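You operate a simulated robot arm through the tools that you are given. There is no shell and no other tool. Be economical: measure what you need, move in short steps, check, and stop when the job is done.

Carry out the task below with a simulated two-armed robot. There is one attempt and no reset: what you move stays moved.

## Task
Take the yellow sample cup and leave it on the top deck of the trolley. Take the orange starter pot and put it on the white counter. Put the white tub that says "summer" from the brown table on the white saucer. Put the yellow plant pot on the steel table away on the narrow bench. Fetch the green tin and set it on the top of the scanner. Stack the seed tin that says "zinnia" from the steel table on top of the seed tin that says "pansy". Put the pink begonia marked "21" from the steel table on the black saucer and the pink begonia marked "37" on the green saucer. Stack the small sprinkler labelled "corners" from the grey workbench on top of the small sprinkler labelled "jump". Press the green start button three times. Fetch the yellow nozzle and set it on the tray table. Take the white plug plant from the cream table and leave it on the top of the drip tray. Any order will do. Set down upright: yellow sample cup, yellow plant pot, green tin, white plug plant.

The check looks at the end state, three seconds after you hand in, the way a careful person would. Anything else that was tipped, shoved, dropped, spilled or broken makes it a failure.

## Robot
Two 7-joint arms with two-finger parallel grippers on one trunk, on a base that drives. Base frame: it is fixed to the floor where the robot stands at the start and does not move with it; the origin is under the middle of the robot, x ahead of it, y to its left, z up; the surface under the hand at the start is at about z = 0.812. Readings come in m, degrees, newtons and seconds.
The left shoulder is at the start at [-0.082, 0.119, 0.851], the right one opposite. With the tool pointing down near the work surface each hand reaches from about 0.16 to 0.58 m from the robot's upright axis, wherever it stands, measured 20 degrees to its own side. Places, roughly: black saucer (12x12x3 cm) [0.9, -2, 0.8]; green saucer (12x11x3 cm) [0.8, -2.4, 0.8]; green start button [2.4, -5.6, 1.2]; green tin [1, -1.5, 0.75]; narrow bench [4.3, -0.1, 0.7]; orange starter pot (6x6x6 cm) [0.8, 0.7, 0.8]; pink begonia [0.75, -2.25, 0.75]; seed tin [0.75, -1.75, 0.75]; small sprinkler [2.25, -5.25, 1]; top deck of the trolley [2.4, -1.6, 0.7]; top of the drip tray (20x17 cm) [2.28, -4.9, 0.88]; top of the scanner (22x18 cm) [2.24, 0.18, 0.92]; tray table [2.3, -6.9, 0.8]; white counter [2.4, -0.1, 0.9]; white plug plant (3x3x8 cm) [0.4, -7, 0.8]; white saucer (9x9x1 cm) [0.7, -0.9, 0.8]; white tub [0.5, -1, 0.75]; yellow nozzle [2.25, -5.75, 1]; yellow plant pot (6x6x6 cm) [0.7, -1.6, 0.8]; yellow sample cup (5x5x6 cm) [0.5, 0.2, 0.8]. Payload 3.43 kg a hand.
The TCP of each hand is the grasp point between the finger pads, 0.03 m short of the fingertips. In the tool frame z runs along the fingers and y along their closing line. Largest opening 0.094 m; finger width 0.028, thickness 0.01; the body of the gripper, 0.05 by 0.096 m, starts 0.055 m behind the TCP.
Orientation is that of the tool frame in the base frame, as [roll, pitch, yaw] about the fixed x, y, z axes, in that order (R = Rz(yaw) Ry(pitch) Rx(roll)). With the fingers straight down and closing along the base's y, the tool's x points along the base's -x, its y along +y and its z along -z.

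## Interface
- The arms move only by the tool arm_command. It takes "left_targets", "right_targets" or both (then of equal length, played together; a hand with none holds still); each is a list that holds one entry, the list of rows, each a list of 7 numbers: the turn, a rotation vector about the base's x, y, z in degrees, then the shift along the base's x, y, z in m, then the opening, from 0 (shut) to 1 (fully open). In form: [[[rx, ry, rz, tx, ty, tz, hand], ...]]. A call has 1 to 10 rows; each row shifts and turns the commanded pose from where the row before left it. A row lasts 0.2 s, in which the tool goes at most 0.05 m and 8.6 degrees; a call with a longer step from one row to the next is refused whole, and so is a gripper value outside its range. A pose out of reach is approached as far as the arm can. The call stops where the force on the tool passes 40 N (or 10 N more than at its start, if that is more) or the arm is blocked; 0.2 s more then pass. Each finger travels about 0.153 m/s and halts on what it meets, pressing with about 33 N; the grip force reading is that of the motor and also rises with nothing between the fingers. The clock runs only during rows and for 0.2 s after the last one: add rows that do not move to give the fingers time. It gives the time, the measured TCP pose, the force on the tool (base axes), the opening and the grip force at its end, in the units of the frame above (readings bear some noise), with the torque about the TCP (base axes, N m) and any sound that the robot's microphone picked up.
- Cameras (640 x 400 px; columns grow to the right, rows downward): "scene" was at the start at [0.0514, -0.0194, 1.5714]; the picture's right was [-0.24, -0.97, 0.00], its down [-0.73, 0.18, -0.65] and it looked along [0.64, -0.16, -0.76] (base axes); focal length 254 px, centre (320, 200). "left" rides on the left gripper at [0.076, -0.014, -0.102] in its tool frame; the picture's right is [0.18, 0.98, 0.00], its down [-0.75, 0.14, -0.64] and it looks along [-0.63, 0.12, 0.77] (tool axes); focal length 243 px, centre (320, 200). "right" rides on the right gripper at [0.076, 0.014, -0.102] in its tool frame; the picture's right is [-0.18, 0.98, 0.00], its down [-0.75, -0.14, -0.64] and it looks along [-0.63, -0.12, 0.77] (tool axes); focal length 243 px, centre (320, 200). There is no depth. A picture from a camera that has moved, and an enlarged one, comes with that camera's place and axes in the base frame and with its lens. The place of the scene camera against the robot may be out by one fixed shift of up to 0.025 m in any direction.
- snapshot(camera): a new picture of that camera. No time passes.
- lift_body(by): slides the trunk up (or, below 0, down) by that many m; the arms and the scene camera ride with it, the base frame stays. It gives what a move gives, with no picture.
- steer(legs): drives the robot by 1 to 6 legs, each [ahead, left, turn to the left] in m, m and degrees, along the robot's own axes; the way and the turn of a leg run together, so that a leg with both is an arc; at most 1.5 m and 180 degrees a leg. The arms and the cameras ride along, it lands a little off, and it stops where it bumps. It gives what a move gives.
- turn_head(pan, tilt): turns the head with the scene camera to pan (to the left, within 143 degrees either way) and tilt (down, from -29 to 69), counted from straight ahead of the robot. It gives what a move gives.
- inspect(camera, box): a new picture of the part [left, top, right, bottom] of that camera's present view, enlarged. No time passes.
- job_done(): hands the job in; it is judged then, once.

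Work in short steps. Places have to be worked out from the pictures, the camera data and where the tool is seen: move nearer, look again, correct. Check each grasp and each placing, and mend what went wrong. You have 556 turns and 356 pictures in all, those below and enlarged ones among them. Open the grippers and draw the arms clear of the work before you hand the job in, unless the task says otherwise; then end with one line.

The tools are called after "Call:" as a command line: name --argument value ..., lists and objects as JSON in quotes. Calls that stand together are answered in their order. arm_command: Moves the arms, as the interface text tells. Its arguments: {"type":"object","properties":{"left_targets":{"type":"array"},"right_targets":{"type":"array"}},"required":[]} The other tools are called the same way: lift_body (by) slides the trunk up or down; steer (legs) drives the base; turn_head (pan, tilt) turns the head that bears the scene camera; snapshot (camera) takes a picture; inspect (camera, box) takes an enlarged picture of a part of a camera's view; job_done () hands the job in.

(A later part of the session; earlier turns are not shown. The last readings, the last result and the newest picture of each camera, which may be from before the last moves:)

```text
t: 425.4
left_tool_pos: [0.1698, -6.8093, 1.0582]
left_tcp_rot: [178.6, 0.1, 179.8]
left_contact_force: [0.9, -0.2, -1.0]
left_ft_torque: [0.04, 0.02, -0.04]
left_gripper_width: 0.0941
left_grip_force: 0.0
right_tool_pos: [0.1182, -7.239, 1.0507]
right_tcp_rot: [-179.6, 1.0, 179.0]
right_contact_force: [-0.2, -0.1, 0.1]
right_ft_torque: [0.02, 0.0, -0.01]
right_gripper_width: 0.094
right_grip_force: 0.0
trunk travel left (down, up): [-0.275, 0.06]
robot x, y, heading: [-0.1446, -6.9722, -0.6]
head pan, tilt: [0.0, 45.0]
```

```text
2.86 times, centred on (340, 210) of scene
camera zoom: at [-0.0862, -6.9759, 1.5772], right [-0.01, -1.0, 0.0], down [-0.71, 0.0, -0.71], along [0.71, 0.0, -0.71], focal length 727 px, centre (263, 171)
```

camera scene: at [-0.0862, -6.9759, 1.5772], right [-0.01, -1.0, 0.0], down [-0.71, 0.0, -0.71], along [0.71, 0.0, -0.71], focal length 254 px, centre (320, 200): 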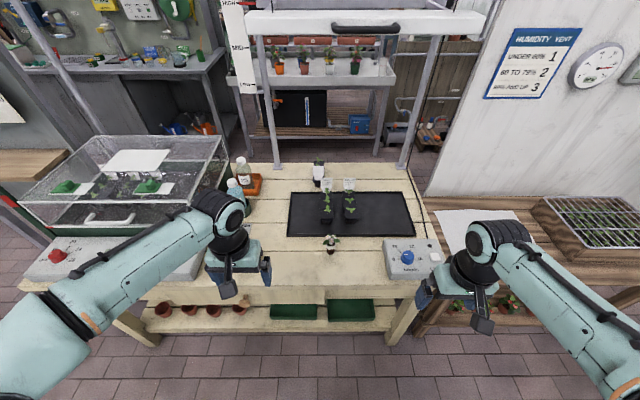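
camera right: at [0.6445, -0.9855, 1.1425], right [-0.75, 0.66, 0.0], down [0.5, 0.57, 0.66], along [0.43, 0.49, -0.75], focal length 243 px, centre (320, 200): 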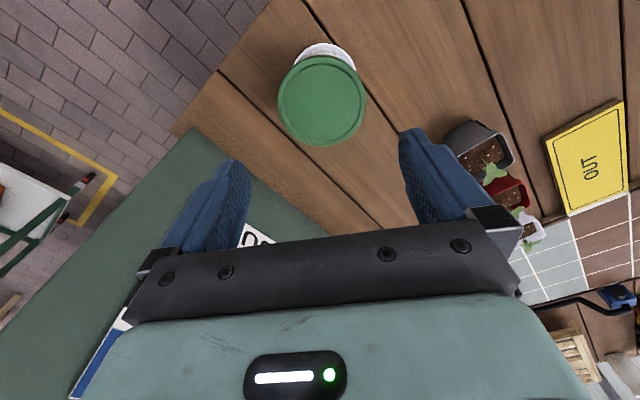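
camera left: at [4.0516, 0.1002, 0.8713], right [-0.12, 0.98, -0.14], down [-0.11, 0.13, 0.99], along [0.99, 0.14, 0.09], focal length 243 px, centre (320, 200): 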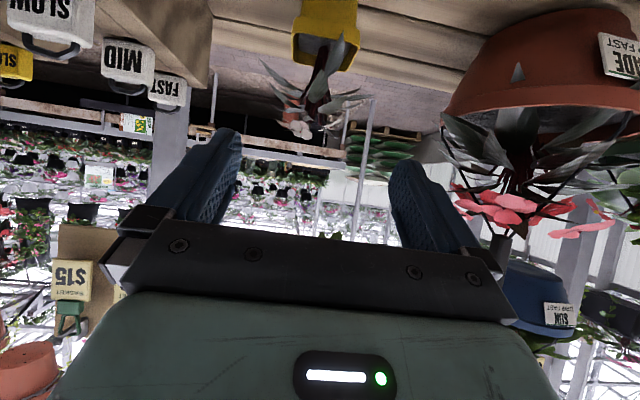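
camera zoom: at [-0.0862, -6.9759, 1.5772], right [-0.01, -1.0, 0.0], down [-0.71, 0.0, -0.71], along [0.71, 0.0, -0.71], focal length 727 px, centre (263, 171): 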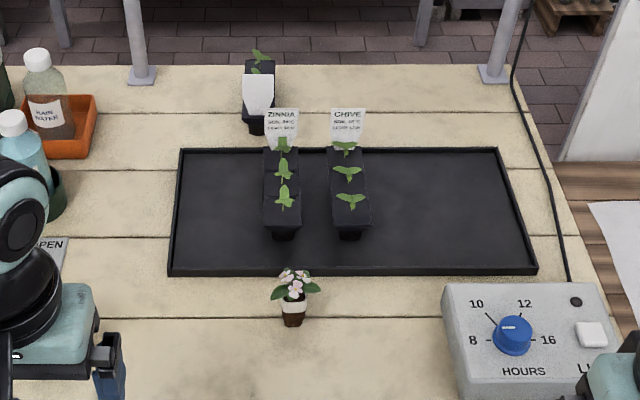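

The white plug plant is at about (0.395, −7.015), 3 cm wide with leaves above. I'll use the right hand tilted forward, gripping the pot below the leaves. First position the robot and tilt.

Call:
steer --legs '[[0.05, 0.07, 0.4]]'

Call:
arm_command --right_targets '[[[0, -8.3, 0, 0.03, 0.03, 0, 1], [0, -8.3, 0, 0.03, 0.03, 0, 1], [0, -8.3, 0, 0.03, 0.03, 0, 1], [0, -8.3, 0, 0.02, 0.02, -0.02, 1], [0, -8.3, 0, 0, 0, -0.03, 1], [0, -8.3, 0, 0, 0, -0.03, 1]]]'

Call:
snapshot --camera "right"

```text
t: 426.7
left_tool_pos: [0.2196, -6.7367, 1.0581]
left_tcp_rot: [178.6, 0.0, -179.8]
left_contact_force: [-0.3, -0.3, -0.2]
left_ft_torque: [0.0, -0.02, 0.01]
left_gripper_width: 0.094
left_grip_force: 0.0
right_tool_pos: [0.1706, -7.1658, 1.0498]
right_tcp_rot: [-179.6, 1.1, 179.7]
right_contact_force: [-0.5, 0.0, -1.3]
right_ft_torque: [0.02, 0.0, 0.02]
right_gripper_width: 0.0941
right_grip_force: 0.1
trunk travel left (down, up): [-0.275, 0.06]
robot x, y, heading: [-0.0907, -6.9029, 0.1]
head pan, tilt: [0.0, 45.0]
```

```text
t: 428.1
left_tool_pos: [0.2176, -6.7376, 1.0575]
left_tcp_rot: [178.7, 0.1, -179.9]
left_contact_force: [0.0, -0.3, -0.1]
left_ft_torque: [-0.01, -0.03, 0.01]
left_gripper_width: 0.0942
left_grip_force: 0.0
right_tool_pos: [0.2802, -7.0562, 0.9666]
right_tcp_rot: [179.5, 50.6, 178.9]
right_contact_force: [0.2, 0.1, 0.4]
right_ft_torque: [0.0, -0.01, -0.01]
right_gripper_width: 0.0939
right_grip_force: 0.0
trunk travel left (down, up): [-0.275, 0.06]
robot x, y, heading: [-0.0956, -6.9058, 0.0]
head pan, tilt: [0.0, 45.0]
```

```text
193 pictures are left
camera right: at [0.1536, -7.0411, 0.9738], right [0.13, 0.98, 0.15], down [-0.02, -0.15, 0.99], along [0.99, -0.13, 0.0], focal length 243 px, centre (320, 200)
```

right: 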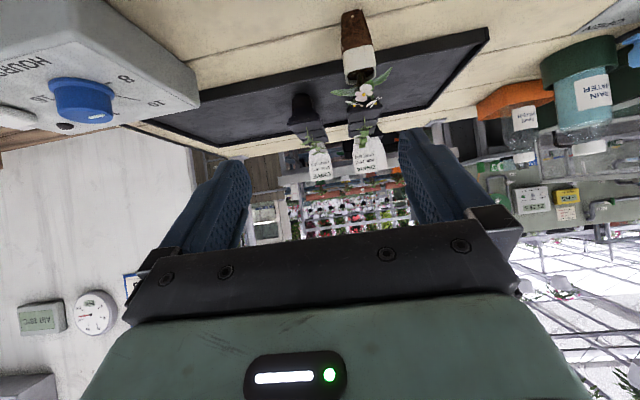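

The plug is centred near (0.405, −7.013). I'll lower the hand to plug height and line up.

Call:
arm_command --right_targets '[[[0, 0, 0.5, 0, 0.015, -0.04, 1], [0, 0, 0.5, 0, 0.014, -0.04, 1], [0, 0, 0, 0, 0.014, -0.04, 1]]]'

Call:
snapshot --camera "right"

```text
t: 428.9
left_tool_pos: [0.2191, -6.7371, 1.0577]
left_tcp_rot: [178.7, 0.1, -179.8]
left_contact_force: [-0.1, -0.1, 0.6]
left_ft_torque: [-0.02, 0.01, 0.03]
left_gripper_width: 0.0939
left_grip_force: 0.0
right_tool_pos: [0.281, -7.0134, 0.8448]
right_tcp_rot: [179.8, 50.8, -179.8]
right_contact_force: [-0.5, 1.4, -0.5]
right_ft_torque: [-0.02, 0.02, 0.03]
right_gripper_width: 0.094
right_grip_force: 0.0
trunk travel left (down, up): [-0.275, 0.06]
robot x, y, heading: [-0.0922, -6.9058, -0.2]
head pan, tilt: [0.0, 45.0]
```

```text
192 pictures are left
camera right: at [0.1537, -7.0005, 0.8512], right [0.11, 0.98, 0.15], down [-0.02, -0.14, 0.99], along [0.99, -0.11, 0.01], focal length 243 px, centre (320, 200)
```

right: 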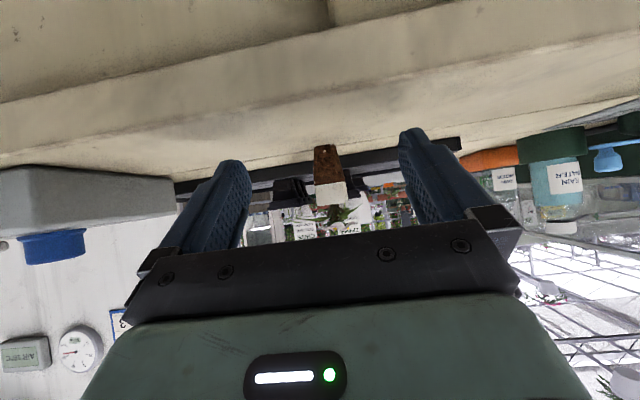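

Aligned laterally. I'll advance to the plug at z≈0.832.

Call:
arm_command --right_targets '[[[0, 0, 0, 0.035, -0.001, -0.006, 1], [0, 0, 0, 0.035, 0, -0.006, 1], [0, 0, 0, 0.03, 0, 0, 1]]]'

Call:
snapshot --camera "right"

```text
t: 429.7
left_tool_pos: [0.219, -6.7367, 1.0594]
left_tcp_rot: [178.7, 0.1, -179.8]
left_contact_force: [0.1, 1.5, 0.5]
left_ft_torque: [-0.02, 0.02, 0.01]
left_gripper_width: 0.0941
left_grip_force: 0.0
right_tool_pos: [0.3822, -7.0132, 0.8372]
right_tcp_rot: [180.0, 50.9, -179.5]
right_contact_force: [-0.2, -0.1, 0.3]
right_ft_torque: [0.02, 0.02, -0.02]
right_gripper_width: 0.0939
right_grip_force: 0.1
trunk travel left (down, up): [-0.275, 0.06]
robot x, y, heading: [-0.0917, -6.9094, 0.1]
head pan, tilt: [0.0, 45.0]
```

```text
191 pictures are left
camera right: at [0.2539, -7.0005, 0.8427], right [0.11, 0.98, 0.14], down [-0.02, -0.14, 0.99], along [0.99, -0.11, 0.01], focal length 243 px, centre (320, 200)
```

right: 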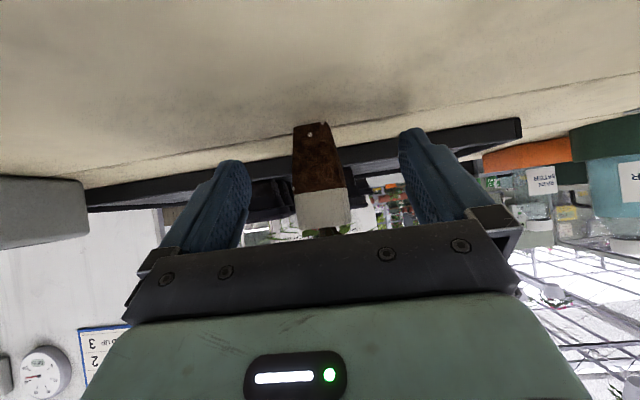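

Call:
arm_command --right_targets '[[[0, 0, 0, 0.015, 0, -0.003, 1], [0, 0, 0, 0.012, 0, 0, 1], [0, 0, 0, 0, 0, 0, 0.6], [0, 0, 0, 0, 0, 0, 0.2], [0, 0, 0, 0, 0, 0, 0.1], [0, 0, 0, 0, 0, 0, 0.1]]]'

Call:
snapshot --camera "right"

Call:
inspect --camera "scene" --box '[260, 180, 420, 300]'

```text
t: 431.1
left_tool_pos: [0.2177, -6.7363, 1.0596]
left_tcp_rot: [178.6, 0.2, -179.9]
left_contact_force: [0.0, 0.4, -0.5]
left_ft_torque: [-0.01, -0.01, 0.01]
left_gripper_width: 0.0938
left_grip_force: 0.1
right_tool_pos: [0.4085, -7.0145, 0.8341]
right_tcp_rot: [179.8, 50.9, -179.7]
right_contact_force: [-0.4, 0.1, 1.2]
right_ft_torque: [-0.01, -0.02, -0.02]
right_gripper_width: 0.0332
right_grip_force: 33.1
trunk travel left (down, up): [-0.275, 0.06]
robot x, y, heading: [-0.0942, -6.902, -0.0]
head pan, tilt: [0.0, 45.0]
```

```text
190 pictures are left
camera right: at [0.2803, -7.0018, 0.8401], right [0.11, 0.98, 0.14], down [-0.02, -0.14, 0.99], along [0.99, -0.11, 0.01], focal length 243 px, centre (320, 200)
```

right: 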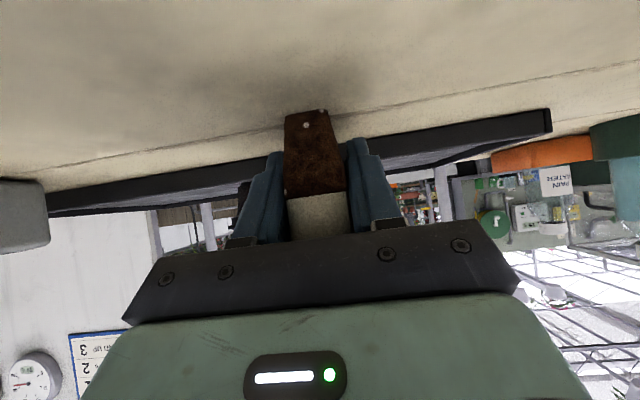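

```text
3.33 times, centred on (340, 240) of scene
camera zoom: at [-0.0355, -6.9053, 1.5772], right [0.0, -1.0, 0.0], down [-0.71, 0.0, -0.71], along [0.71, 0.0, -0.71], focal length 848 px, centre (253, 67)
```

zoom: 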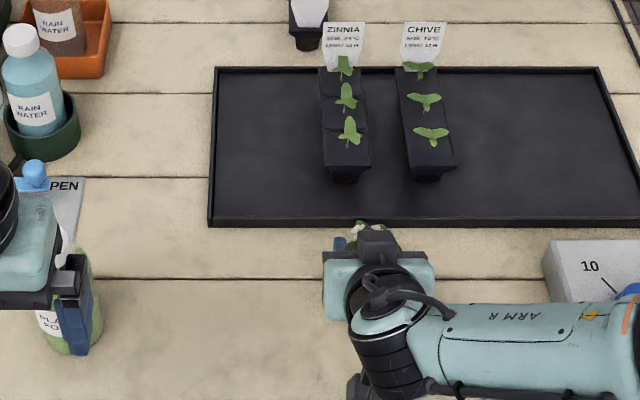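

Gripped at 33 mm. I'll lift and draw back.

Call:
arm_command --right_targets '[[[0, 0, 0, 0, 0, 0.015, 0.1], [0, 0, 0, 0, 0, 0.03, 0.1], [0, 0, 0, -0.01, 0, 0.04, 0.1], [0, 0, 0, -0.01, 0, 0.04, 0.1], [0, 0, 0, 0, 0, 0.04, 0.1], [0, 0, 0, 0, 0, 0.03, 0.1]]]'

Call:
snapshot --camera "right"

```text
t: 432.5
left_tool_pos: [0.2171, -6.737, 1.0584]
left_tcp_rot: [178.6, 0.1, -179.7]
left_contact_force: [-0.6, 1.0, -0.7]
left_ft_torque: [0.01, -0.01, 0.03]
left_gripper_width: 0.0942
left_grip_force: 0.0
right_tool_pos: [0.389, -7.0163, 1.0284]
right_tcp_rot: [179.8, 50.9, -179.7]
right_contact_force: [0.6, 0.2, -1.0]
right_ft_torque: [0.0, 0.03, -0.01]
right_gripper_width: 0.0331
right_grip_force: 32.9
trunk travel left (down, up): [-0.275, 0.06]
robot x, y, heading: [-0.0895, -6.9071, -0.1]
head pan, tilt: [0.0, 45.0]
```

```text
188 pictures are left
camera right: at [0.2609, -7.0023, 1.0337], right [0.11, 0.98, 0.14], down [-0.02, -0.14, 0.99], along [0.99, -0.11, 0.01], focal length 243 px, centre (320, 200)
```

right: 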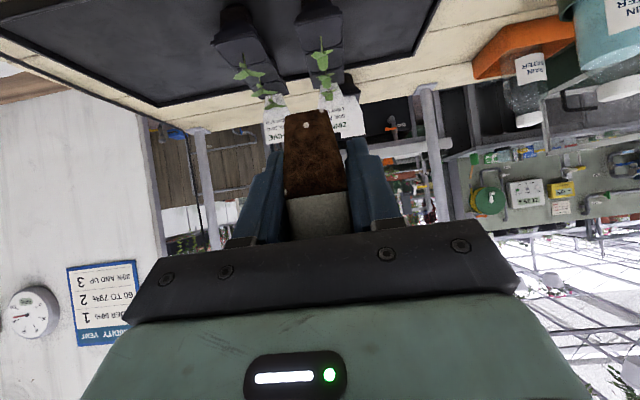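

Secure. I'll back off and drive north around the end of the partition toward the grey workbench.

Call:
steer --legs '[[-0.2, 0, 0], [0, 1.5, 0], [0, 1.5, 0], [1.0, 0, 0]]'

Call:
turn_head --pan -30 --tilt 30

Call:
snapshot --camera "scene"

```text
t: 463.9
left_tool_pos: [1.0075, -3.794, 1.0601]
left_tcp_rot: [178.8, 0.7, 176.8]
left_contact_force: [-0.3, 0.0, 0.3]
left_ft_torque: [-0.01, 0.02, 0.0]
left_gripper_width: 0.094
left_grip_force: 0.0
right_tool_pos: [1.1565, -4.0744, 1.0362]
right_tcp_rot: [-179.3, 51.7, 178.3]
right_contact_force: [0.0, -0.2, -0.2]
right_ft_torque: [0.0, 0.01, -0.01]
right_gripper_width: 0.0332
right_grip_force: 32.7
trunk travel left (down, up): [-0.275, 0.06]
robot x, y, heading: [0.6956, -3.9429, -3.4]
head pan, tilt: [0.0, 45.0]
stopped in leg 4: the robot was blocked; the commanded pose is now the measured one
```

```text
t: 464.8
left_tool_pos: [1.0062, -3.7927, 1.0612]
left_tcp_rot: [178.9, 0.7, 176.8]
left_contact_force: [-0.6, 0.2, -0.4]
left_ft_torque: [0.01, -0.02, 0.04]
left_gripper_width: 0.0939
left_grip_force: 0.1
right_tool_pos: [1.1565, -4.0748, 1.0361]
right_tcp_rot: [-179.4, 51.7, 178.3]
right_contact_force: [0.2, 0.0, 0.2]
right_ft_torque: [-0.02, -0.02, -0.01]
right_gripper_width: 0.0331
right_grip_force: 32.8
trunk travel left (down, up): [-0.275, 0.06]
robot x, y, heading: [0.6953, -3.9465, -3.5]
head pan, tilt: [-30.0, 30.0]
```

```text
187 pictures are left
camera scene: at [0.7318, -3.9861, 1.6002], right [-0.55, -0.84, 0.0], down [-0.41, 0.27, -0.87], along [0.73, -0.48, -0.49], focal length 254 px, centre (320, 200)
```

scene: 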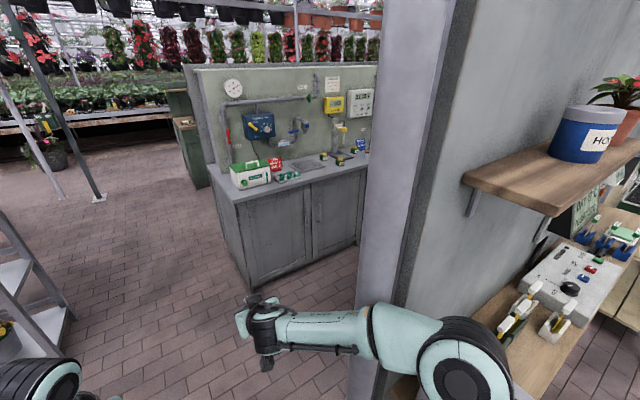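

The robot's right elbow bumped the partition's end. I'll back away, check the plant, and pass farther north.

Call:
steer --legs '[[-0.15, 0, 0], [0, 0.45, 3.4]]'

Call:
snapshot --camera "right"

Call:
snapshot --camera "scene"

```text
t: 470.4
left_tool_pos: [0.8698, -3.3134, 1.0584]
left_tcp_rot: [178.5, 0.0, 179.8]
left_contact_force: [-1.1, 0.5, 0.4]
left_ft_torque: [0.02, 0.0, -0.04]
left_gripper_width: 0.094
left_grip_force: 0.0
right_tool_pos: [1.0339, -3.5902, 1.0295]
right_tcp_rot: [-179.9, 51.0, -179.2]
right_contact_force: [0.1, -0.4, -0.9]
right_ft_torque: [0.03, 0.03, -0.01]
right_gripper_width: 0.0329
right_grip_force: 32.9
trunk travel left (down, up): [-0.275, 0.06]
robot x, y, heading: [0.5566, -3.4774, -0.3]
head pan, tilt: [-30.0, 30.0]
```

```text
186 pictures are left
camera right: at [0.9065, -3.5777, 1.0354], right [0.1, 0.98, 0.14], down [-0.03, -0.14, 0.99], along [0.99, -0.11, 0.01], focal length 243 px, centre (320, 200)
```

right: 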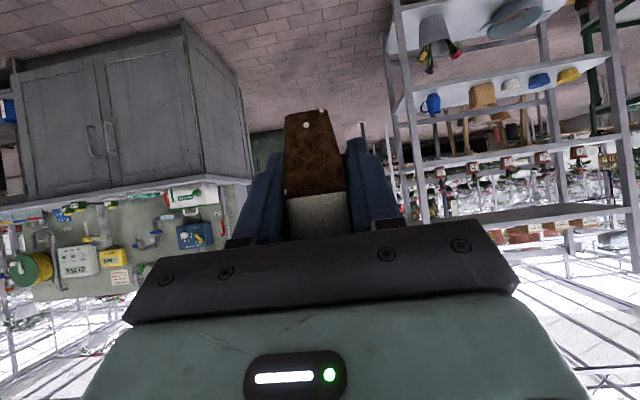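

```text
185 pictures are left
camera scene: at [0.611, -3.526, 1.5998], right [-0.51, -0.86, 0.0], down [-0.43, 0.25, -0.87], along [0.75, -0.44, -0.5], focal length 254 px, centre (320, 200)
```

scene: 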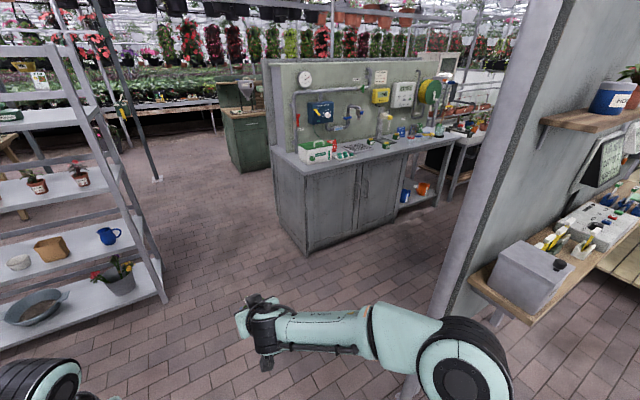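

The plug is still held and everything looks fine. I'll drive on along y≈−3.5 and then slide into the slot in front of the workbench.

Call:
steer --legs '[[0.97, 0, 0.3], [0, -1.25, 0]]'

Call:
turn_head --pan 0 --tilt 35

Call:
snapshot --camera "scene"

```text
t: 486.3
left_tool_pos: [1.8404, -4.5703, 1.0572]
left_tcp_rot: [178.6, 0.1, 179.7]
left_contact_force: [0.3, -0.2, 0.4]
left_ft_torque: [-0.01, 0.01, -0.02]
left_gripper_width: 0.094
left_grip_force: 0.0
right_tool_pos: [2.005, -4.8464, 1.0306]
right_tcp_rot: [-179.8, 51.1, -179.2]
right_contact_force: [-0.7, -0.6, 0.4]
right_ft_torque: [-0.03, -0.01, 0.0]
right_gripper_width: 0.0332
right_grip_force: 32.8
trunk travel left (down, up): [-0.275, 0.06]
robot x, y, heading: [1.5307, -4.7373, -0.2]
head pan, tilt: [-30.0, 30.0]
```

```text
t: 487.2
left_tool_pos: [1.8407, -4.5702, 1.0583]
left_tcp_rot: [178.5, 0.1, 179.8]
left_contact_force: [-0.5, 0.1, -0.5]
left_ft_torque: [0.0, -0.01, 0.03]
left_gripper_width: 0.0942
left_grip_force: 0.0
right_tool_pos: [2.0061, -4.8457, 1.0305]
right_tcp_rot: [-179.7, 51.2, -179.2]
right_contact_force: [0.0, 0.9, -0.3]
right_ft_torque: [0.0, 0.0, 0.01]
right_gripper_width: 0.0331
right_grip_force: 33.2
trunk travel left (down, up): [-0.275, 0.06]
robot x, y, heading: [1.5292, -4.7346, -0.2]
head pan, tilt: [0.0, 35.0]
```

```text
184 pictures are left
camera scene: at [1.5922, -4.7369, 1.592], right [-0.01, -1.0, 0.0], down [-0.57, 0.0, -0.82], along [0.82, -0.01, -0.57], focal length 254 px, centre (320, 200)
```

scene: 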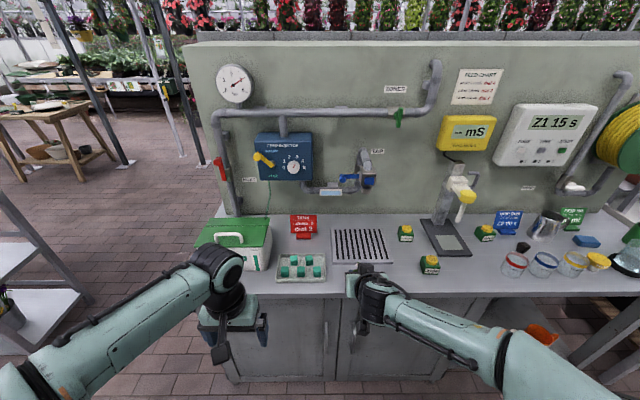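

Call:
inspect --camera "scene" --box '[190, 190, 420, 300]'

Call:
inspect --camera "scene" --box '[380, 80, 640, 290]'

```text
2.78 times, centred on (305, 245) of scene
camera zoom: at [1.5922, -4.7369, 1.592], right [-0.01, -1.0, 0.0], down [-0.57, 0.0, -0.82], along [0.82, -0.01, -0.57], focal length 708 px, centre (362, 75)
```

zoom: 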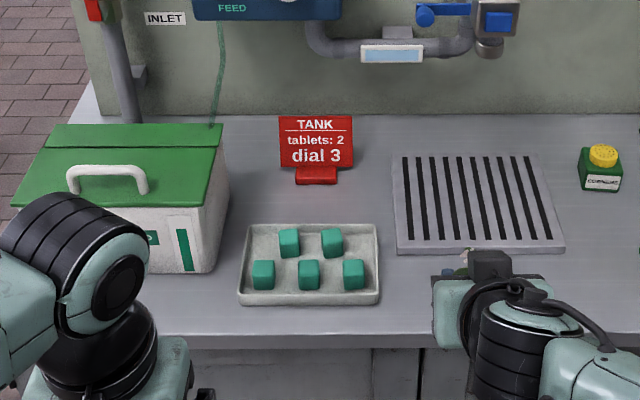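

```text
1.90 times, centred on (510, 185) of scene
camera zoom: at [1.5922, -4.7369, 1.592], right [-0.01, -1.0, 0.0], down [-0.57, 0.0, -0.82], along [0.82, -0.01, -0.57], focal length 485 px, centre (-42, 229)
```

zoom: 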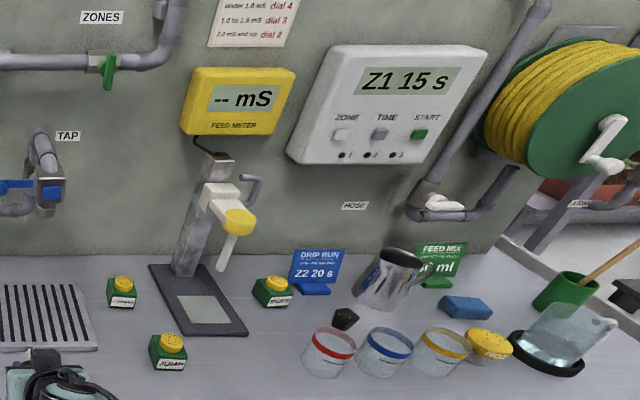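

The grated drip tray is centred near (2.28, −4.908); the three small sprinklers, the START button and the yellow nozzle are further right. I'll raise the left hand and drive 0.17 m closer.

Call:
arm_command --left_targets '[[[0, 0, 0, -0.01, 0, 0.04, 1], [0, 0, 0, -0.01, 0, 0.04, 1]]]'

Call:
steer --legs '[[0.17, -0.03, 0]]'

Call:
snapshot --camera "right"

Call:
snapshot --camera "scene"

```text
t: 487.8
left_tool_pos: [1.8204, -4.5684, 1.1401]
left_tcp_rot: [178.6, 0.1, 179.8]
left_contact_force: [-1.0, 0.7, 0.2]
left_ft_torque: [0.01, 0.01, -0.01]
left_gripper_width: 0.0943
left_grip_force: 0.0
right_tool_pos: [2.0049, -4.8449, 1.03]
right_tcp_rot: [-179.7, 51.1, -179.2]
right_contact_force: [0.1, -0.3, -0.7]
right_ft_torque: [-0.04, -0.02, 0.0]
right_gripper_width: 0.0335
right_grip_force: 32.6
trunk travel left (down, up): [-0.275, 0.06]
robot x, y, heading: [1.5299, -4.7352, -0.5]
head pan, tilt: [0.0, 35.0]
```

```text
t: 489.3
left_tool_pos: [1.9899, -4.5978, 1.1381]
left_tcp_rot: [178.6, 0.1, 179.9]
left_contact_force: [0.5, 0.2, -0.3]
left_ft_torque: [0.01, 0.0, -0.04]
left_gripper_width: 0.0938
left_grip_force: 0.1
right_tool_pos: [2.1737, -4.8767, 1.0299]
right_tcp_rot: [-179.8, 51.0, -179.2]
right_contact_force: [0.3, 0.0, -0.9]
right_ft_torque: [0.01, -0.01, 0.01]
right_gripper_width: 0.0332
right_grip_force: 32.9
trunk travel left (down, up): [-0.275, 0.06]
robot x, y, heading: [1.6981, -4.7662, -0.6]
head pan, tilt: [0.0, 35.0]
```

```text
181 pictures are left
camera right: at [2.0457, -4.8638, 1.0352], right [0.1, 0.98, 0.14], down [-0.02, -0.14, 0.99], along [0.99, -0.11, 0.01], focal length 243 px, centre (320, 200)
```

right: 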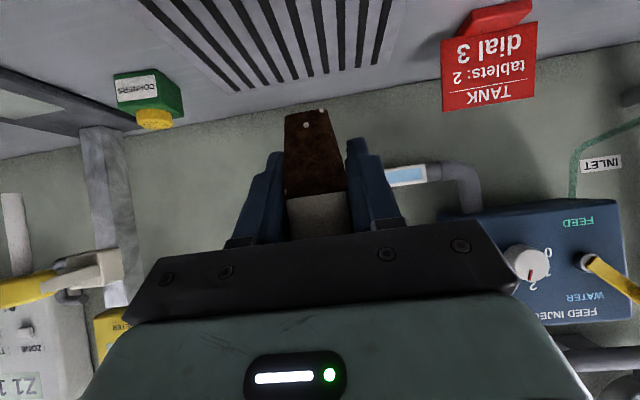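

```text
180 pictures are left
camera scene: at [1.7603, -4.7676, 1.592], right [-0.01, -1.0, 0.0], down [-0.57, 0.0, -0.82], along [0.82, 0.0, -0.57], focal length 254 px, centre (320, 200)
```

scene: 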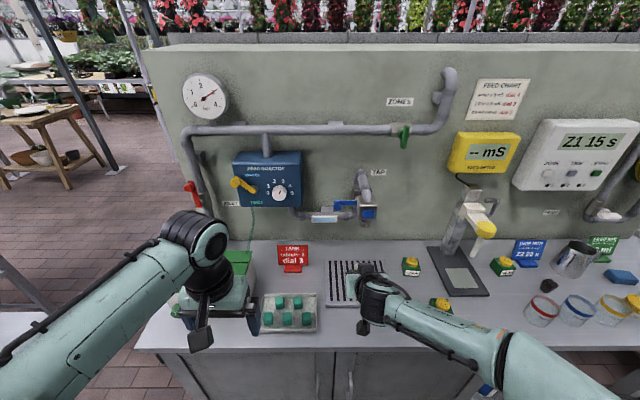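

I'll move over the tray's centre and lower to just above it.

Call:
arm_command --right_targets '[[[0, 0, 0, 0.035, -0.008, 0, 0.1], [0, 0, 0, 0.035, -0.008, 0, 0.1], [0, 0, 0, 0.032, -0.007, -0.02, 0.1], [0, 0, 0, 0, 0, -0.04, 0.1], [0, 0, 0, 0, 0, -0.025, 0.1]]]'

Call:
snapshot --camera "right"

Call:
inspect --camera "scene" --box '[260, 200, 480, 340]'

```text
t: 490.5
left_tool_pos: [1.9885, -4.5995, 1.1383]
left_tcp_rot: [178.6, 0.2, 179.8]
left_contact_force: [0.7, 0.3, -0.7]
left_ft_torque: [0.01, 0.02, 0.02]
left_gripper_width: 0.0939
left_grip_force: 0.1
right_tool_pos: [2.2774, -4.8984, 0.944]
right_tcp_rot: [-179.8, 51.0, -179.1]
right_contact_force: [-0.2, -0.4, -0.2]
right_ft_torque: [-0.01, 0.02, -0.01]
right_gripper_width: 0.0331
right_grip_force: 32.9
trunk travel left (down, up): [-0.275, 0.06]
robot x, y, heading: [1.6984, -4.7647, -0.2]
head pan, tilt: [0.0, 35.0]
```

```text
179 pictures are left
camera right: at [2.1499, -4.886, 0.9505], right [0.1, 0.98, 0.14], down [-0.02, -0.14, 0.99], along [0.99, -0.11, 0.01], focal length 243 px, centre (320, 200)
```

right: 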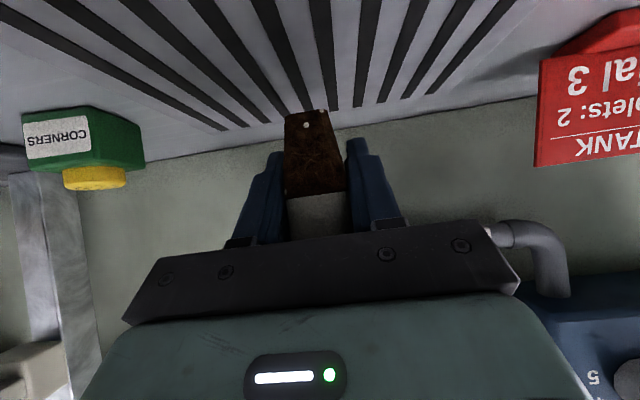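

```text
2.86 times, centred on (370, 270) of scene
camera zoom: at [1.7602, -4.7676, 1.592], right [-0.01, -1.0, 0.0], down [-0.57, 0.0, -0.82], along [0.82, 0.0, -0.57], focal length 727 px, centre (177, 0)
```

zoom: 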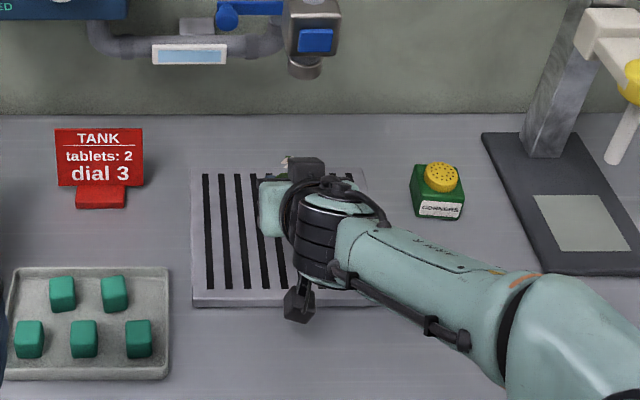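

Well over the slats. I'll lower to contact.

Call:
arm_command --right_targets '[[[0, 0, 0, 0, 0, -0.008, 0.1], [0, 0, 0, 0, 0, -0.006, 0.1], [0, 0, 0, 0, 0, -0.005, 0.1], [0, 0, 0, 0, 0, -0.004, 0.1], [0, 0, 0, 0, 0, -0.004, 0.1]]]'

Call:
snapshot --camera "right"

```text
t: 491.7
left_tool_pos: [1.9897, -4.5975, 1.1387]
left_tcp_rot: [178.6, 0.1, -180.0]
left_contact_force: [0.2, -0.7, 0.1]
left_ft_torque: [0.01, 0.0, 0.01]
left_gripper_width: 0.0939
left_grip_force: 0.1
right_tool_pos: [2.2746, -4.8994, 0.9189]
right_tcp_rot: [-179.7, 51.1, -179.3]
right_contact_force: [-0.8, 0.4, 0.7]
right_ft_torque: [-0.01, -0.01, 0.01]
right_gripper_width: 0.0333
right_grip_force: 33.4
trunk travel left (down, up): [-0.275, 0.06]
robot x, y, heading: [1.6939, -4.764, -0.4]
head pan, tilt: [0.0, 35.0]
```

```text
177 pictures are left
camera right: at [2.1473, -4.8868, 0.9238], right [0.1, 0.98, 0.14], down [-0.03, -0.14, 0.99], along [0.99, -0.11, 0.01], focal length 243 px, centre (320, 200)
```

right: 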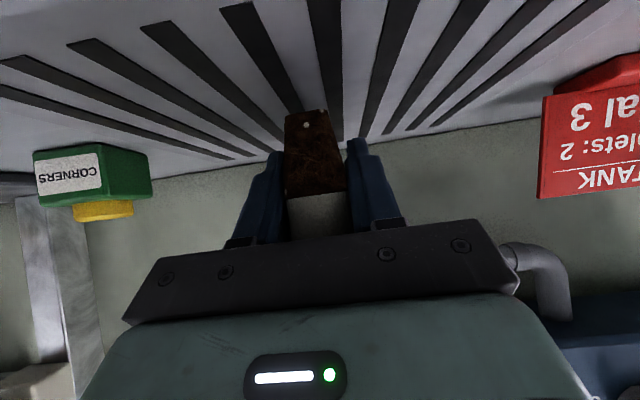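

Call:
arm_command --right_targets '[[[0, 0, 0, 0, 0, -0.003, 0.1], [0, 0, 0, 0, 0, -0.003, 0.1], [0, 0, 0, 0, 0, -0.003, 0.1], [0, 0, 0, 0, 0, -0.003, 0.1]]]'

```text
t: 492.7
left_tool_pos: [1.9881, -4.5987, 1.1409]
left_tcp_rot: [178.6, 0.1, 179.9]
left_contact_force: [-0.8, -0.2, 0.0]
left_ft_torque: [-0.01, 0.0, 0.03]
left_gripper_width: 0.0943
left_grip_force: 0.1
right_tool_pos: [2.2757, -4.8967, 0.9115]
right_tcp_rot: [-179.9, 51.7, -179.2]
right_contact_force: [-2.2, 0.9, 17.3]
right_ft_torque: [0.05, 0.38, 0.01]
right_gripper_width: 0.0333
right_grip_force: 32.2
trunk travel left (down, up): [-0.275, 0.06]
robot x, y, heading: [1.6965, -4.7684, -0.1]
head pan, tilt: [0.0, 35.0]
```

Contact at the expected height. I'll release and back out along the finger direction.

Call:
arm_command --right_targets '[[[0, 0, 0, 0, 0, 0.001, 0.3], [0, 0, 0, 0, 0, 0, 0.6], [0, 0, 0, 0, 0, 0, 0.9], [0, 0, 0, 0, 0, 0, 1], [0, 0, 0, -0.015, 0, 0.003, 1], [0, 0, 0, -0.025, 0, 0.01, 1], [0, 0, 0, -0.03, 0, 0.02, 1], [0, 0, 0, -0.03, 0, 0.03, 1], [0, 0, 0, -0.02, 0, 0.03, 1]]]'

Call:
snapshot --camera "right"

Call:
inspect --camera "scene" --box '[260, 200, 480, 340]'

```text
t: 494.7
left_tool_pos: [1.988, -4.5994, 1.1394]
left_tcp_rot: [178.5, 0.2, 179.9]
left_contact_force: [0.4, -0.4, 0.3]
left_ft_torque: [0.01, 0.02, 0.01]
left_gripper_width: 0.0941
left_grip_force: 0.1
right_tool_pos: [2.1533, -4.9008, 1.0001]
right_tcp_rot: [-179.8, 51.1, -179.1]
right_contact_force: [-0.1, 1.1, 0.0]
right_ft_torque: [0.0, -0.05, 0.02]
right_gripper_width: 0.094
right_grip_force: 0.2
trunk travel left (down, up): [-0.275, 0.06]
robot x, y, heading: [1.6941, -4.7662, 0.0]
head pan, tilt: [0.0, 35.0]
```

```text
176 pictures are left
camera right: at [2.0251, -4.8874, 1.0057], right [0.1, 0.98, 0.14], down [-0.02, -0.14, 0.99], along [0.99, -0.11, 0.01], focal length 243 px, centre (320, 200)
```

right: 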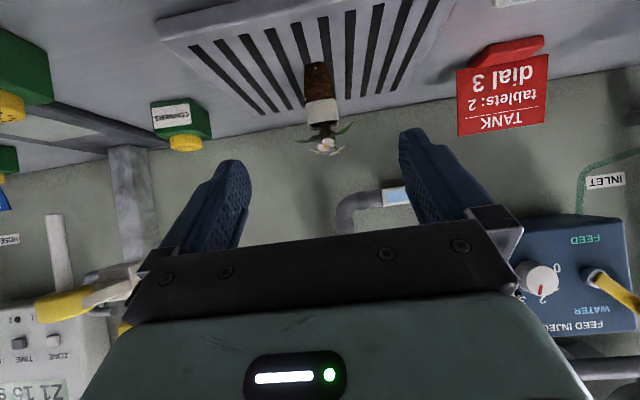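

```text
2.86 times, centred on (370, 270) of scene
camera zoom: at [1.759, -4.7673, 1.592], right [-0.01, -1.0, 0.0], down [-0.57, 0.0, -0.82], along [0.82, 0.0, -0.57], focal length 727 px, centre (177, 0)
```

zoom: 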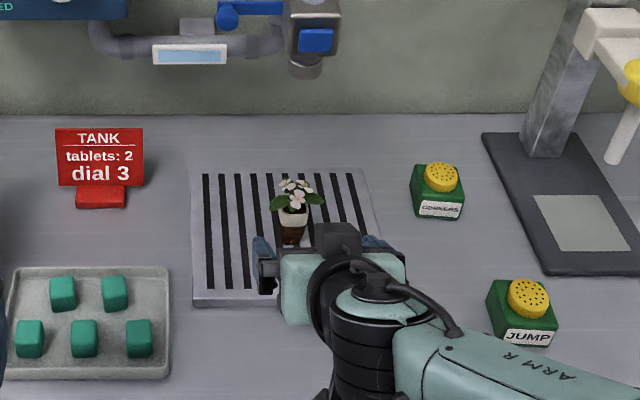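

The plug plant stands upright on the drip tray. Next is the sprinkler labelled CORNERS onto JUMP. I'll return the right hand to vertical and shift right.

Call:
arm_command --right_targets '[[[0, 0, 0, -0.03, 0, 0.03, 1], [0, 8.5, 0, -0.02, 0, 0.03, 1], [0, 8.5, 0, -0.02, 0, 0.03, 1], [0, 8.5, 0, 0, 0, 0.02, 1], [0, 8.5, 0, 0, 0, 0, 1], [0, 8.5, 0, 0, 0, 0, 1], [0, 8.5, 0, 0, 0, 0, 1]]]'

Call:
steer --legs '[[0, -0.2, 0]]'

Call:
snapshot --camera "right"

Call:
snapshot --camera "scene"

```text
t: 496.3
left_tool_pos: [1.9891, -4.598, 1.1396]
left_tcp_rot: [178.5, 0.1, 180.0]
left_contact_force: [0.9, -0.7, 0.8]
left_ft_torque: [-0.01, 0.0, -0.01]
left_gripper_width: 0.094
left_grip_force: 0.2
right_tool_pos: [2.0855, -4.8986, 1.1098]
right_tcp_rot: [179.6, 0.0, -179.4]
right_contact_force: [-0.2, 0.9, -0.2]
right_ft_torque: [0.01, 0.02, 0.01]
right_gripper_width: 0.0941
right_grip_force: 0.1
trunk travel left (down, up): [-0.275, 0.06]
robot x, y, heading: [1.694, -4.7647, -0.5]
head pan, tilt: [0.0, 35.0]
```

```text
t: 498.7
left_tool_pos: [1.9868, -4.8, 1.1388]
left_tcp_rot: [178.6, 0.0, 179.6]
left_contact_force: [-0.1, 0.1, 0.0]
left_ft_torque: [-0.03, 0.02, 0.02]
left_gripper_width: 0.0941
left_grip_force: 0.0
right_tool_pos: [2.0831, -5.1001, 1.1117]
right_tcp_rot: [179.5, 0.0, -179.6]
right_contact_force: [0.6, 0.2, -0.7]
right_ft_torque: [0.04, -0.02, -0.04]
right_gripper_width: 0.0939
right_grip_force: 0.1
trunk travel left (down, up): [-0.275, 0.06]
robot x, y, heading: [1.6929, -4.9692, -0.3]
head pan, tilt: [0.0, 35.0]
```

```text
174 pictures are left
camera right: at [2.0066, -5.0881, 1.213], right [0.18, 0.98, 0.01], down [0.75, -0.14, 0.64], along [0.63, -0.11, -0.77], focal length 243 px, centre (320, 200)
```

right: 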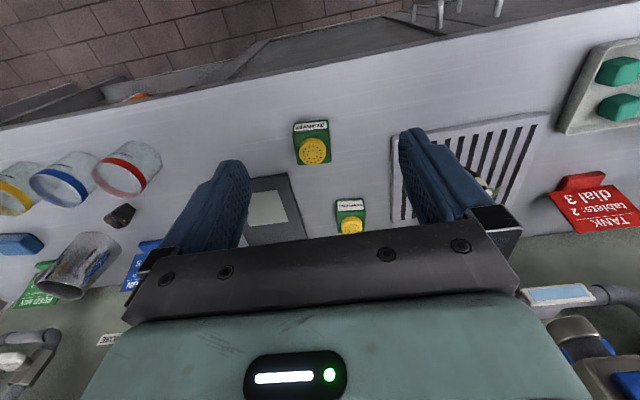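

```text
173 pictures are left
camera scene: at [1.7584, -4.9686, 1.592], right [-0.01, -1.0, 0.0], down [-0.57, 0.0, -0.82], along [0.82, -0.01, -0.57], focal length 254 px, centre (320, 200)
```

scene: 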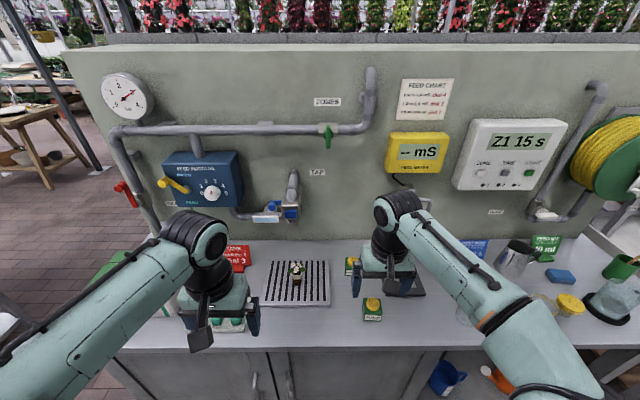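

CORNERS is near (2.315, −5.087) and JUMP near (2.161, −5.124). I'll drive 0.1 m closer and move over CORNERS.

Call:
steer --legs '[[0.1, 0, 0]]'

Call:
arm_command --right_targets '[[[0, 0, 0, 0.04, 0.004, 0, 1], [0, 0, 0, 0.04, 0.004, -0.02, 1], [0, 0, 0, 0.04, 0.004, -0.025, 1], [0, 0, 0, 0, 0, -0.03, 1]]]'

Call:
snapshot --camera "right"

```text
t: 499.8
left_tool_pos: [2.089, -4.8017, 1.1402]
left_tcp_rot: [178.6, 0.1, 179.7]
left_contact_force: [0.5, -0.6, 0.0]
left_ft_torque: [0.01, 0.03, -0.02]
left_gripper_width: 0.0941
left_grip_force: 0.1
right_tool_pos: [2.1843, -5.1011, 1.1104]
right_tcp_rot: [179.5, 0.2, -179.6]
right_contact_force: [0.5, 0.0, 1.2]
right_ft_torque: [0.01, 0.07, -0.01]
right_gripper_width: 0.094
right_grip_force: 0.1
trunk travel left (down, up): [-0.275, 0.06]
robot x, y, heading: [1.7942, -4.9673, -0.4]
head pan, tilt: [0.0, 35.0]
```

```text
t: 500.8
left_tool_pos: [2.0875, -4.801, 1.139]
left_tcp_rot: [178.6, 0.2, 179.7]
left_contact_force: [-0.3, 0.4, -0.1]
left_ft_torque: [0.03, 0.0, -0.02]
left_gripper_width: 0.0941
left_grip_force: 0.0
right_tool_pos: [2.2905, -5.0894, 1.0393]
right_tcp_rot: [179.5, 0.1, -179.6]
right_contact_force: [0.5, 0.4, -0.7]
right_ft_torque: [0.01, 0.04, -0.01]
right_gripper_width: 0.094
right_grip_force: 0.0
right hand out of reach, approached as far as the arm can: row 3
trunk travel left (down, up): [-0.275, 0.06]
robot x, y, heading: [1.796, -4.9655, -0.6]
head pan, tilt: [0.0, 35.0]
```

```text
172 pictures are left
camera right: at [2.2143, -5.077, 1.1427], right [0.18, 0.98, 0.01], down [0.75, -0.14, 0.64], along [0.63, -0.11, -0.77], focal length 243 px, centre (320, 200)
```

right: 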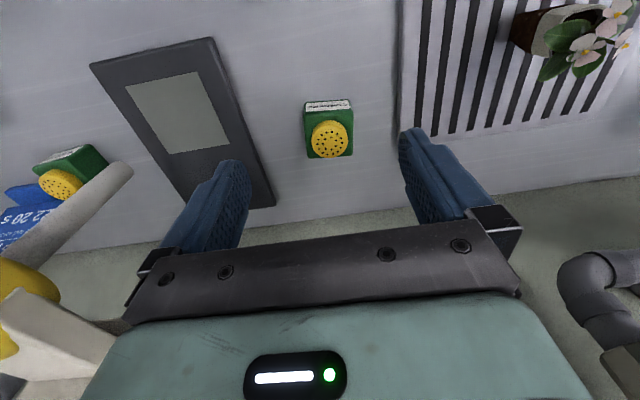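

CORNERS' head is at (2.327, −5.087, 0.909). I'll descend to grip its green base.

Call:
arm_command --right_targets '[[[0, 0, 0, 0.01, 0.001, -0.04, 1], [0, 0, 0, 0.015, 0.001, -0.04, 1], [0, 0, 0, 0.01, 0.001, -0.03, 1]]]'

Call:
snapshot --camera "right"

```text
t: 501.6
left_tool_pos: [2.0898, -4.8015, 1.1382]
left_tcp_rot: [178.6, 0.1, 179.6]
left_contact_force: [0.4, -0.3, -0.1]
left_ft_torque: [-0.02, 0.0, -0.02]
left_gripper_width: 0.0939
left_grip_force: 0.1
right_tool_pos: [2.3241, -5.0865, 0.929]
right_tcp_rot: [179.5, 0.2, -179.6]
right_contact_force: [0.9, -0.2, 1.1]
right_ft_torque: [-0.03, 0.02, 0.03]
right_gripper_width: 0.0942
right_grip_force: 0.0
trunk travel left (down, up): [-0.275, 0.06]
robot x, y, heading: [1.7955, -4.9725, -0.6]
head pan, tilt: [0.0, 35.0]
```

```text
171 pictures are left
camera right: at [2.2478, -5.0736, 1.0313], right [0.18, 0.98, 0.01], down [0.75, -0.14, 0.64], along [0.63, -0.11, -0.77], focal length 243 px, centre (320, 200)
```

right: 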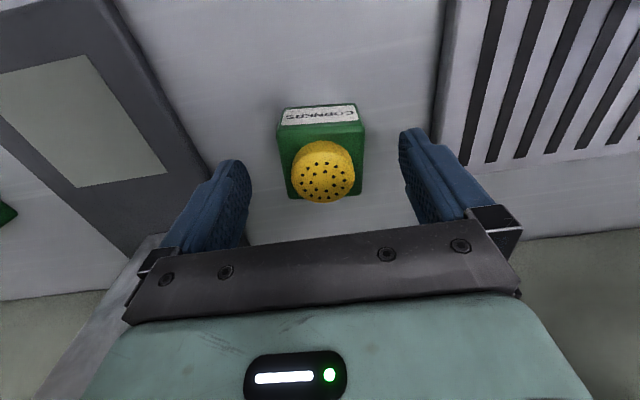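

Call:
arm_command --right_targets '[[[0, 0, 0, 0.002, 0.001, -0.017, 1], [0, 0, 0, 0, 0, -0.015, 1], [0, 0, 0, 0, 0, 0, 0.5], [0, 0, 0, 0, 0, 0, 0.3], [0, 0, 0, 0, 0, 0, 0.3], [0, 0, 0, 0, 0, 0.01, 0.3], [0, 0, 0, 0, 0, 0.02, 0.3]]]'

Call:
snapshot --camera "right"

```text
t: 503.2
left_tool_pos: [2.0888, -4.8015, 1.1398]
left_tcp_rot: [178.5, 0.1, 179.7]
left_contact_force: [0.1, -0.3, -0.1]
left_ft_torque: [0.02, 0.01, 0.02]
left_gripper_width: 0.0941
left_grip_force: 0.1
right_tool_pos: [2.327, -5.0867, 0.9273]
right_tcp_rot: [179.6, 0.1, -179.7]
right_contact_force: [1.5, 0.1, -1.3]
right_ft_torque: [0.01, -0.03, 0.03]
right_gripper_width: 0.056
right_grip_force: 33.3
trunk travel left (down, up): [-0.275, 0.06]
robot x, y, heading: [1.7976, -4.9661, -0.5]
head pan, tilt: [0.0, 35.0]
```

```text
170 pictures are left
camera right: at [2.2505, -5.0735, 1.0305], right [0.18, 0.98, 0.01], down [0.75, -0.14, 0.64], along [0.63, -0.11, -0.77], focal length 243 px, centre (320, 200)
```

right: 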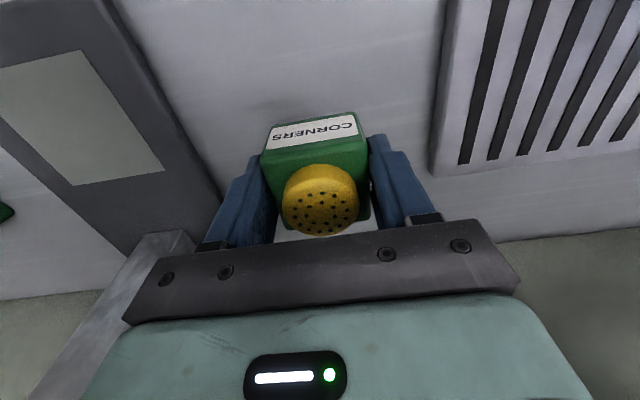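

CORNERS is held at 56 mm. I'll raise it and move beside JUMP to measure that one.

Call:
arm_command --right_targets '[[[0, 0, 0, 0, 0, 0.04, 0.3], [0, 0, 0, -0.01, 0.01, 0.04, 0.3], [0, 0, 0, -0.045, 0.015, 0, 0.3], [0, 0, 0, -0.045, 0.015, 0, 0.3], [0, 0, 0, -0.045, 0.015, 0, 0.3]]]'

Call:
snapshot --camera "right"

```text
t: 504.4
left_tool_pos: [2.0888, -4.8008, 1.1384]
left_tcp_rot: [178.6, 0.2, 179.7]
left_contact_force: [0.3, -0.7, 0.3]
left_ft_torque: [0.01, -0.01, 0.03]
left_gripper_width: 0.0942
left_grip_force: 0.0
right_tool_pos: [2.1831, -5.0329, 1.0059]
right_tcp_rot: [179.6, 0.3, -179.6]
right_contact_force: [-0.9, 0.1, -1.0]
right_ft_torque: [-0.01, -0.01, 0.01]
right_gripper_width: 0.0562
right_grip_force: 32.3
trunk travel left (down, up): [-0.275, 0.06]
robot x, y, heading: [1.7971, -4.9675, -0.8]
head pan, tilt: [0.0, 35.0]
```

```text
169 pictures are left
camera right: at [2.1049, -5.0202, 1.1102], right [0.18, 0.98, 0.01], down [0.75, -0.14, 0.64], along [0.64, -0.11, -0.76], focal length 243 px, centre (320, 200)
```

right: 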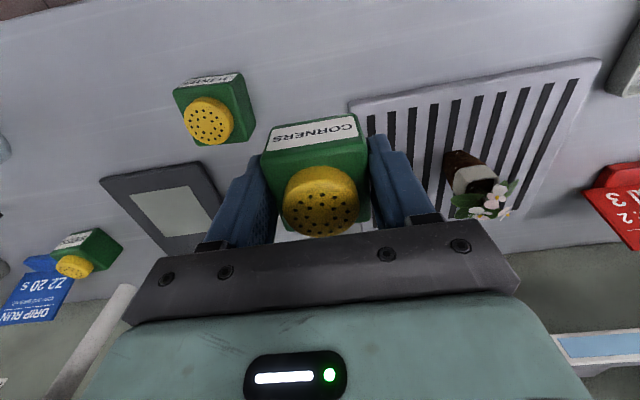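

JUMP's head is at (2.169, −5.126, 0.909). I'll move CORNERS over it and lower to a centimetre above.

Call:
arm_command --right_targets '[[[0, 0, 0, -0.004, -0.033, 0, 0.3], [0, 0, 0, -0.004, -0.03, 0, 0.3], [0, 0, 0, -0.004, -0.03, 0, 0.3], [0, 0, 0, 0, 0, -0.025, 0.3], [0, 0, 0, 0, 0, -0.02, 0.3]]]'

Call:
snapshot --camera "right"

Call:
inspect --camera "scene" --box '[300, 230, 480, 350]'

```text
t: 505.6
left_tool_pos: [2.0892, -4.8008, 1.139]
left_tcp_rot: [178.6, 0.0, 179.7]
left_contact_force: [0.8, 0.3, 0.1]
left_ft_torque: [0.0, 0.0, -0.01]
left_gripper_width: 0.0937
left_grip_force: 0.2
right_tool_pos: [2.1714, -5.1218, 0.9625]
right_tcp_rot: [179.5, 0.1, -179.6]
right_contact_force: [-0.4, 0.3, -0.5]
right_ft_torque: [0.0, 0.01, 0.03]
right_gripper_width: 0.0563
right_grip_force: 33.3
trunk travel left (down, up): [-0.275, 0.06]
robot x, y, heading: [1.7953, -4.9671, -0.3]
head pan, tilt: [0.0, 35.0]
```

```text
168 pictures are left
camera right: at [2.094, -5.1103, 1.0661], right [0.18, 0.98, 0.01], down [0.75, -0.14, 0.64], along [0.63, -0.11, -0.77], focal length 243 px, centre (320, 200)
```

right: 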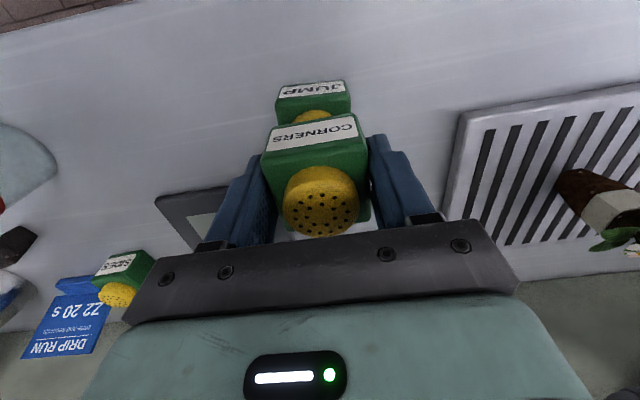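

```text
3.33 times, centred on (390, 290) of scene
camera zoom: at [1.8599, -4.9695, 1.592], right [-0.01, -1.0, 0.0], down [-0.57, 0.0, -0.82], along [0.82, -0.01, -0.57], focal length 848 px, centre (87, -100)
```

zoom: 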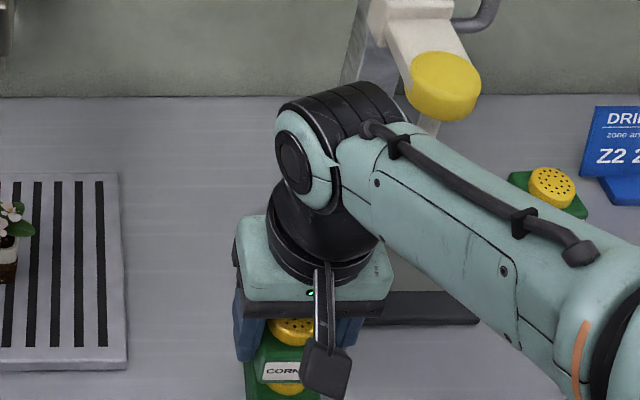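

Lined up. I'll shift 4 mm and lower to contact.

Call:
arm_command --right_targets '[[[0, 0, 0, -0.001, -0.004, -0.007, 0.3], [0, 0, 0, 0, 0, -0.004, 0.3], [0, 0, 0, 0, 0, -0.003, 0.3], [0, 0, 0, 0, 0, -0.003, 0.3]]]'

```text
t: 506.6
left_tool_pos: [2.0888, -4.8012, 1.1402]
left_tcp_rot: [178.6, 0.3, 179.7]
left_contact_force: [0.2, -0.2, -0.1]
left_ft_torque: [-0.02, 0.0, 0.02]
left_gripper_width: 0.094
left_grip_force: 0.2
right_tool_pos: [2.1706, -5.1266, 0.9494]
right_tcp_rot: [179.5, 0.6, -179.6]
right_contact_force: [1.5, -2.7, 27.7]
right_ft_torque: [-0.08, -0.1, -0.04]
right_gripper_width: 0.0562
right_grip_force: 32.7
trunk travel left (down, up): [-0.275, 0.06]
robot x, y, heading: [1.7961, -4.9689, -0.4]
head pan, tilt: [0.0, 35.0]
```

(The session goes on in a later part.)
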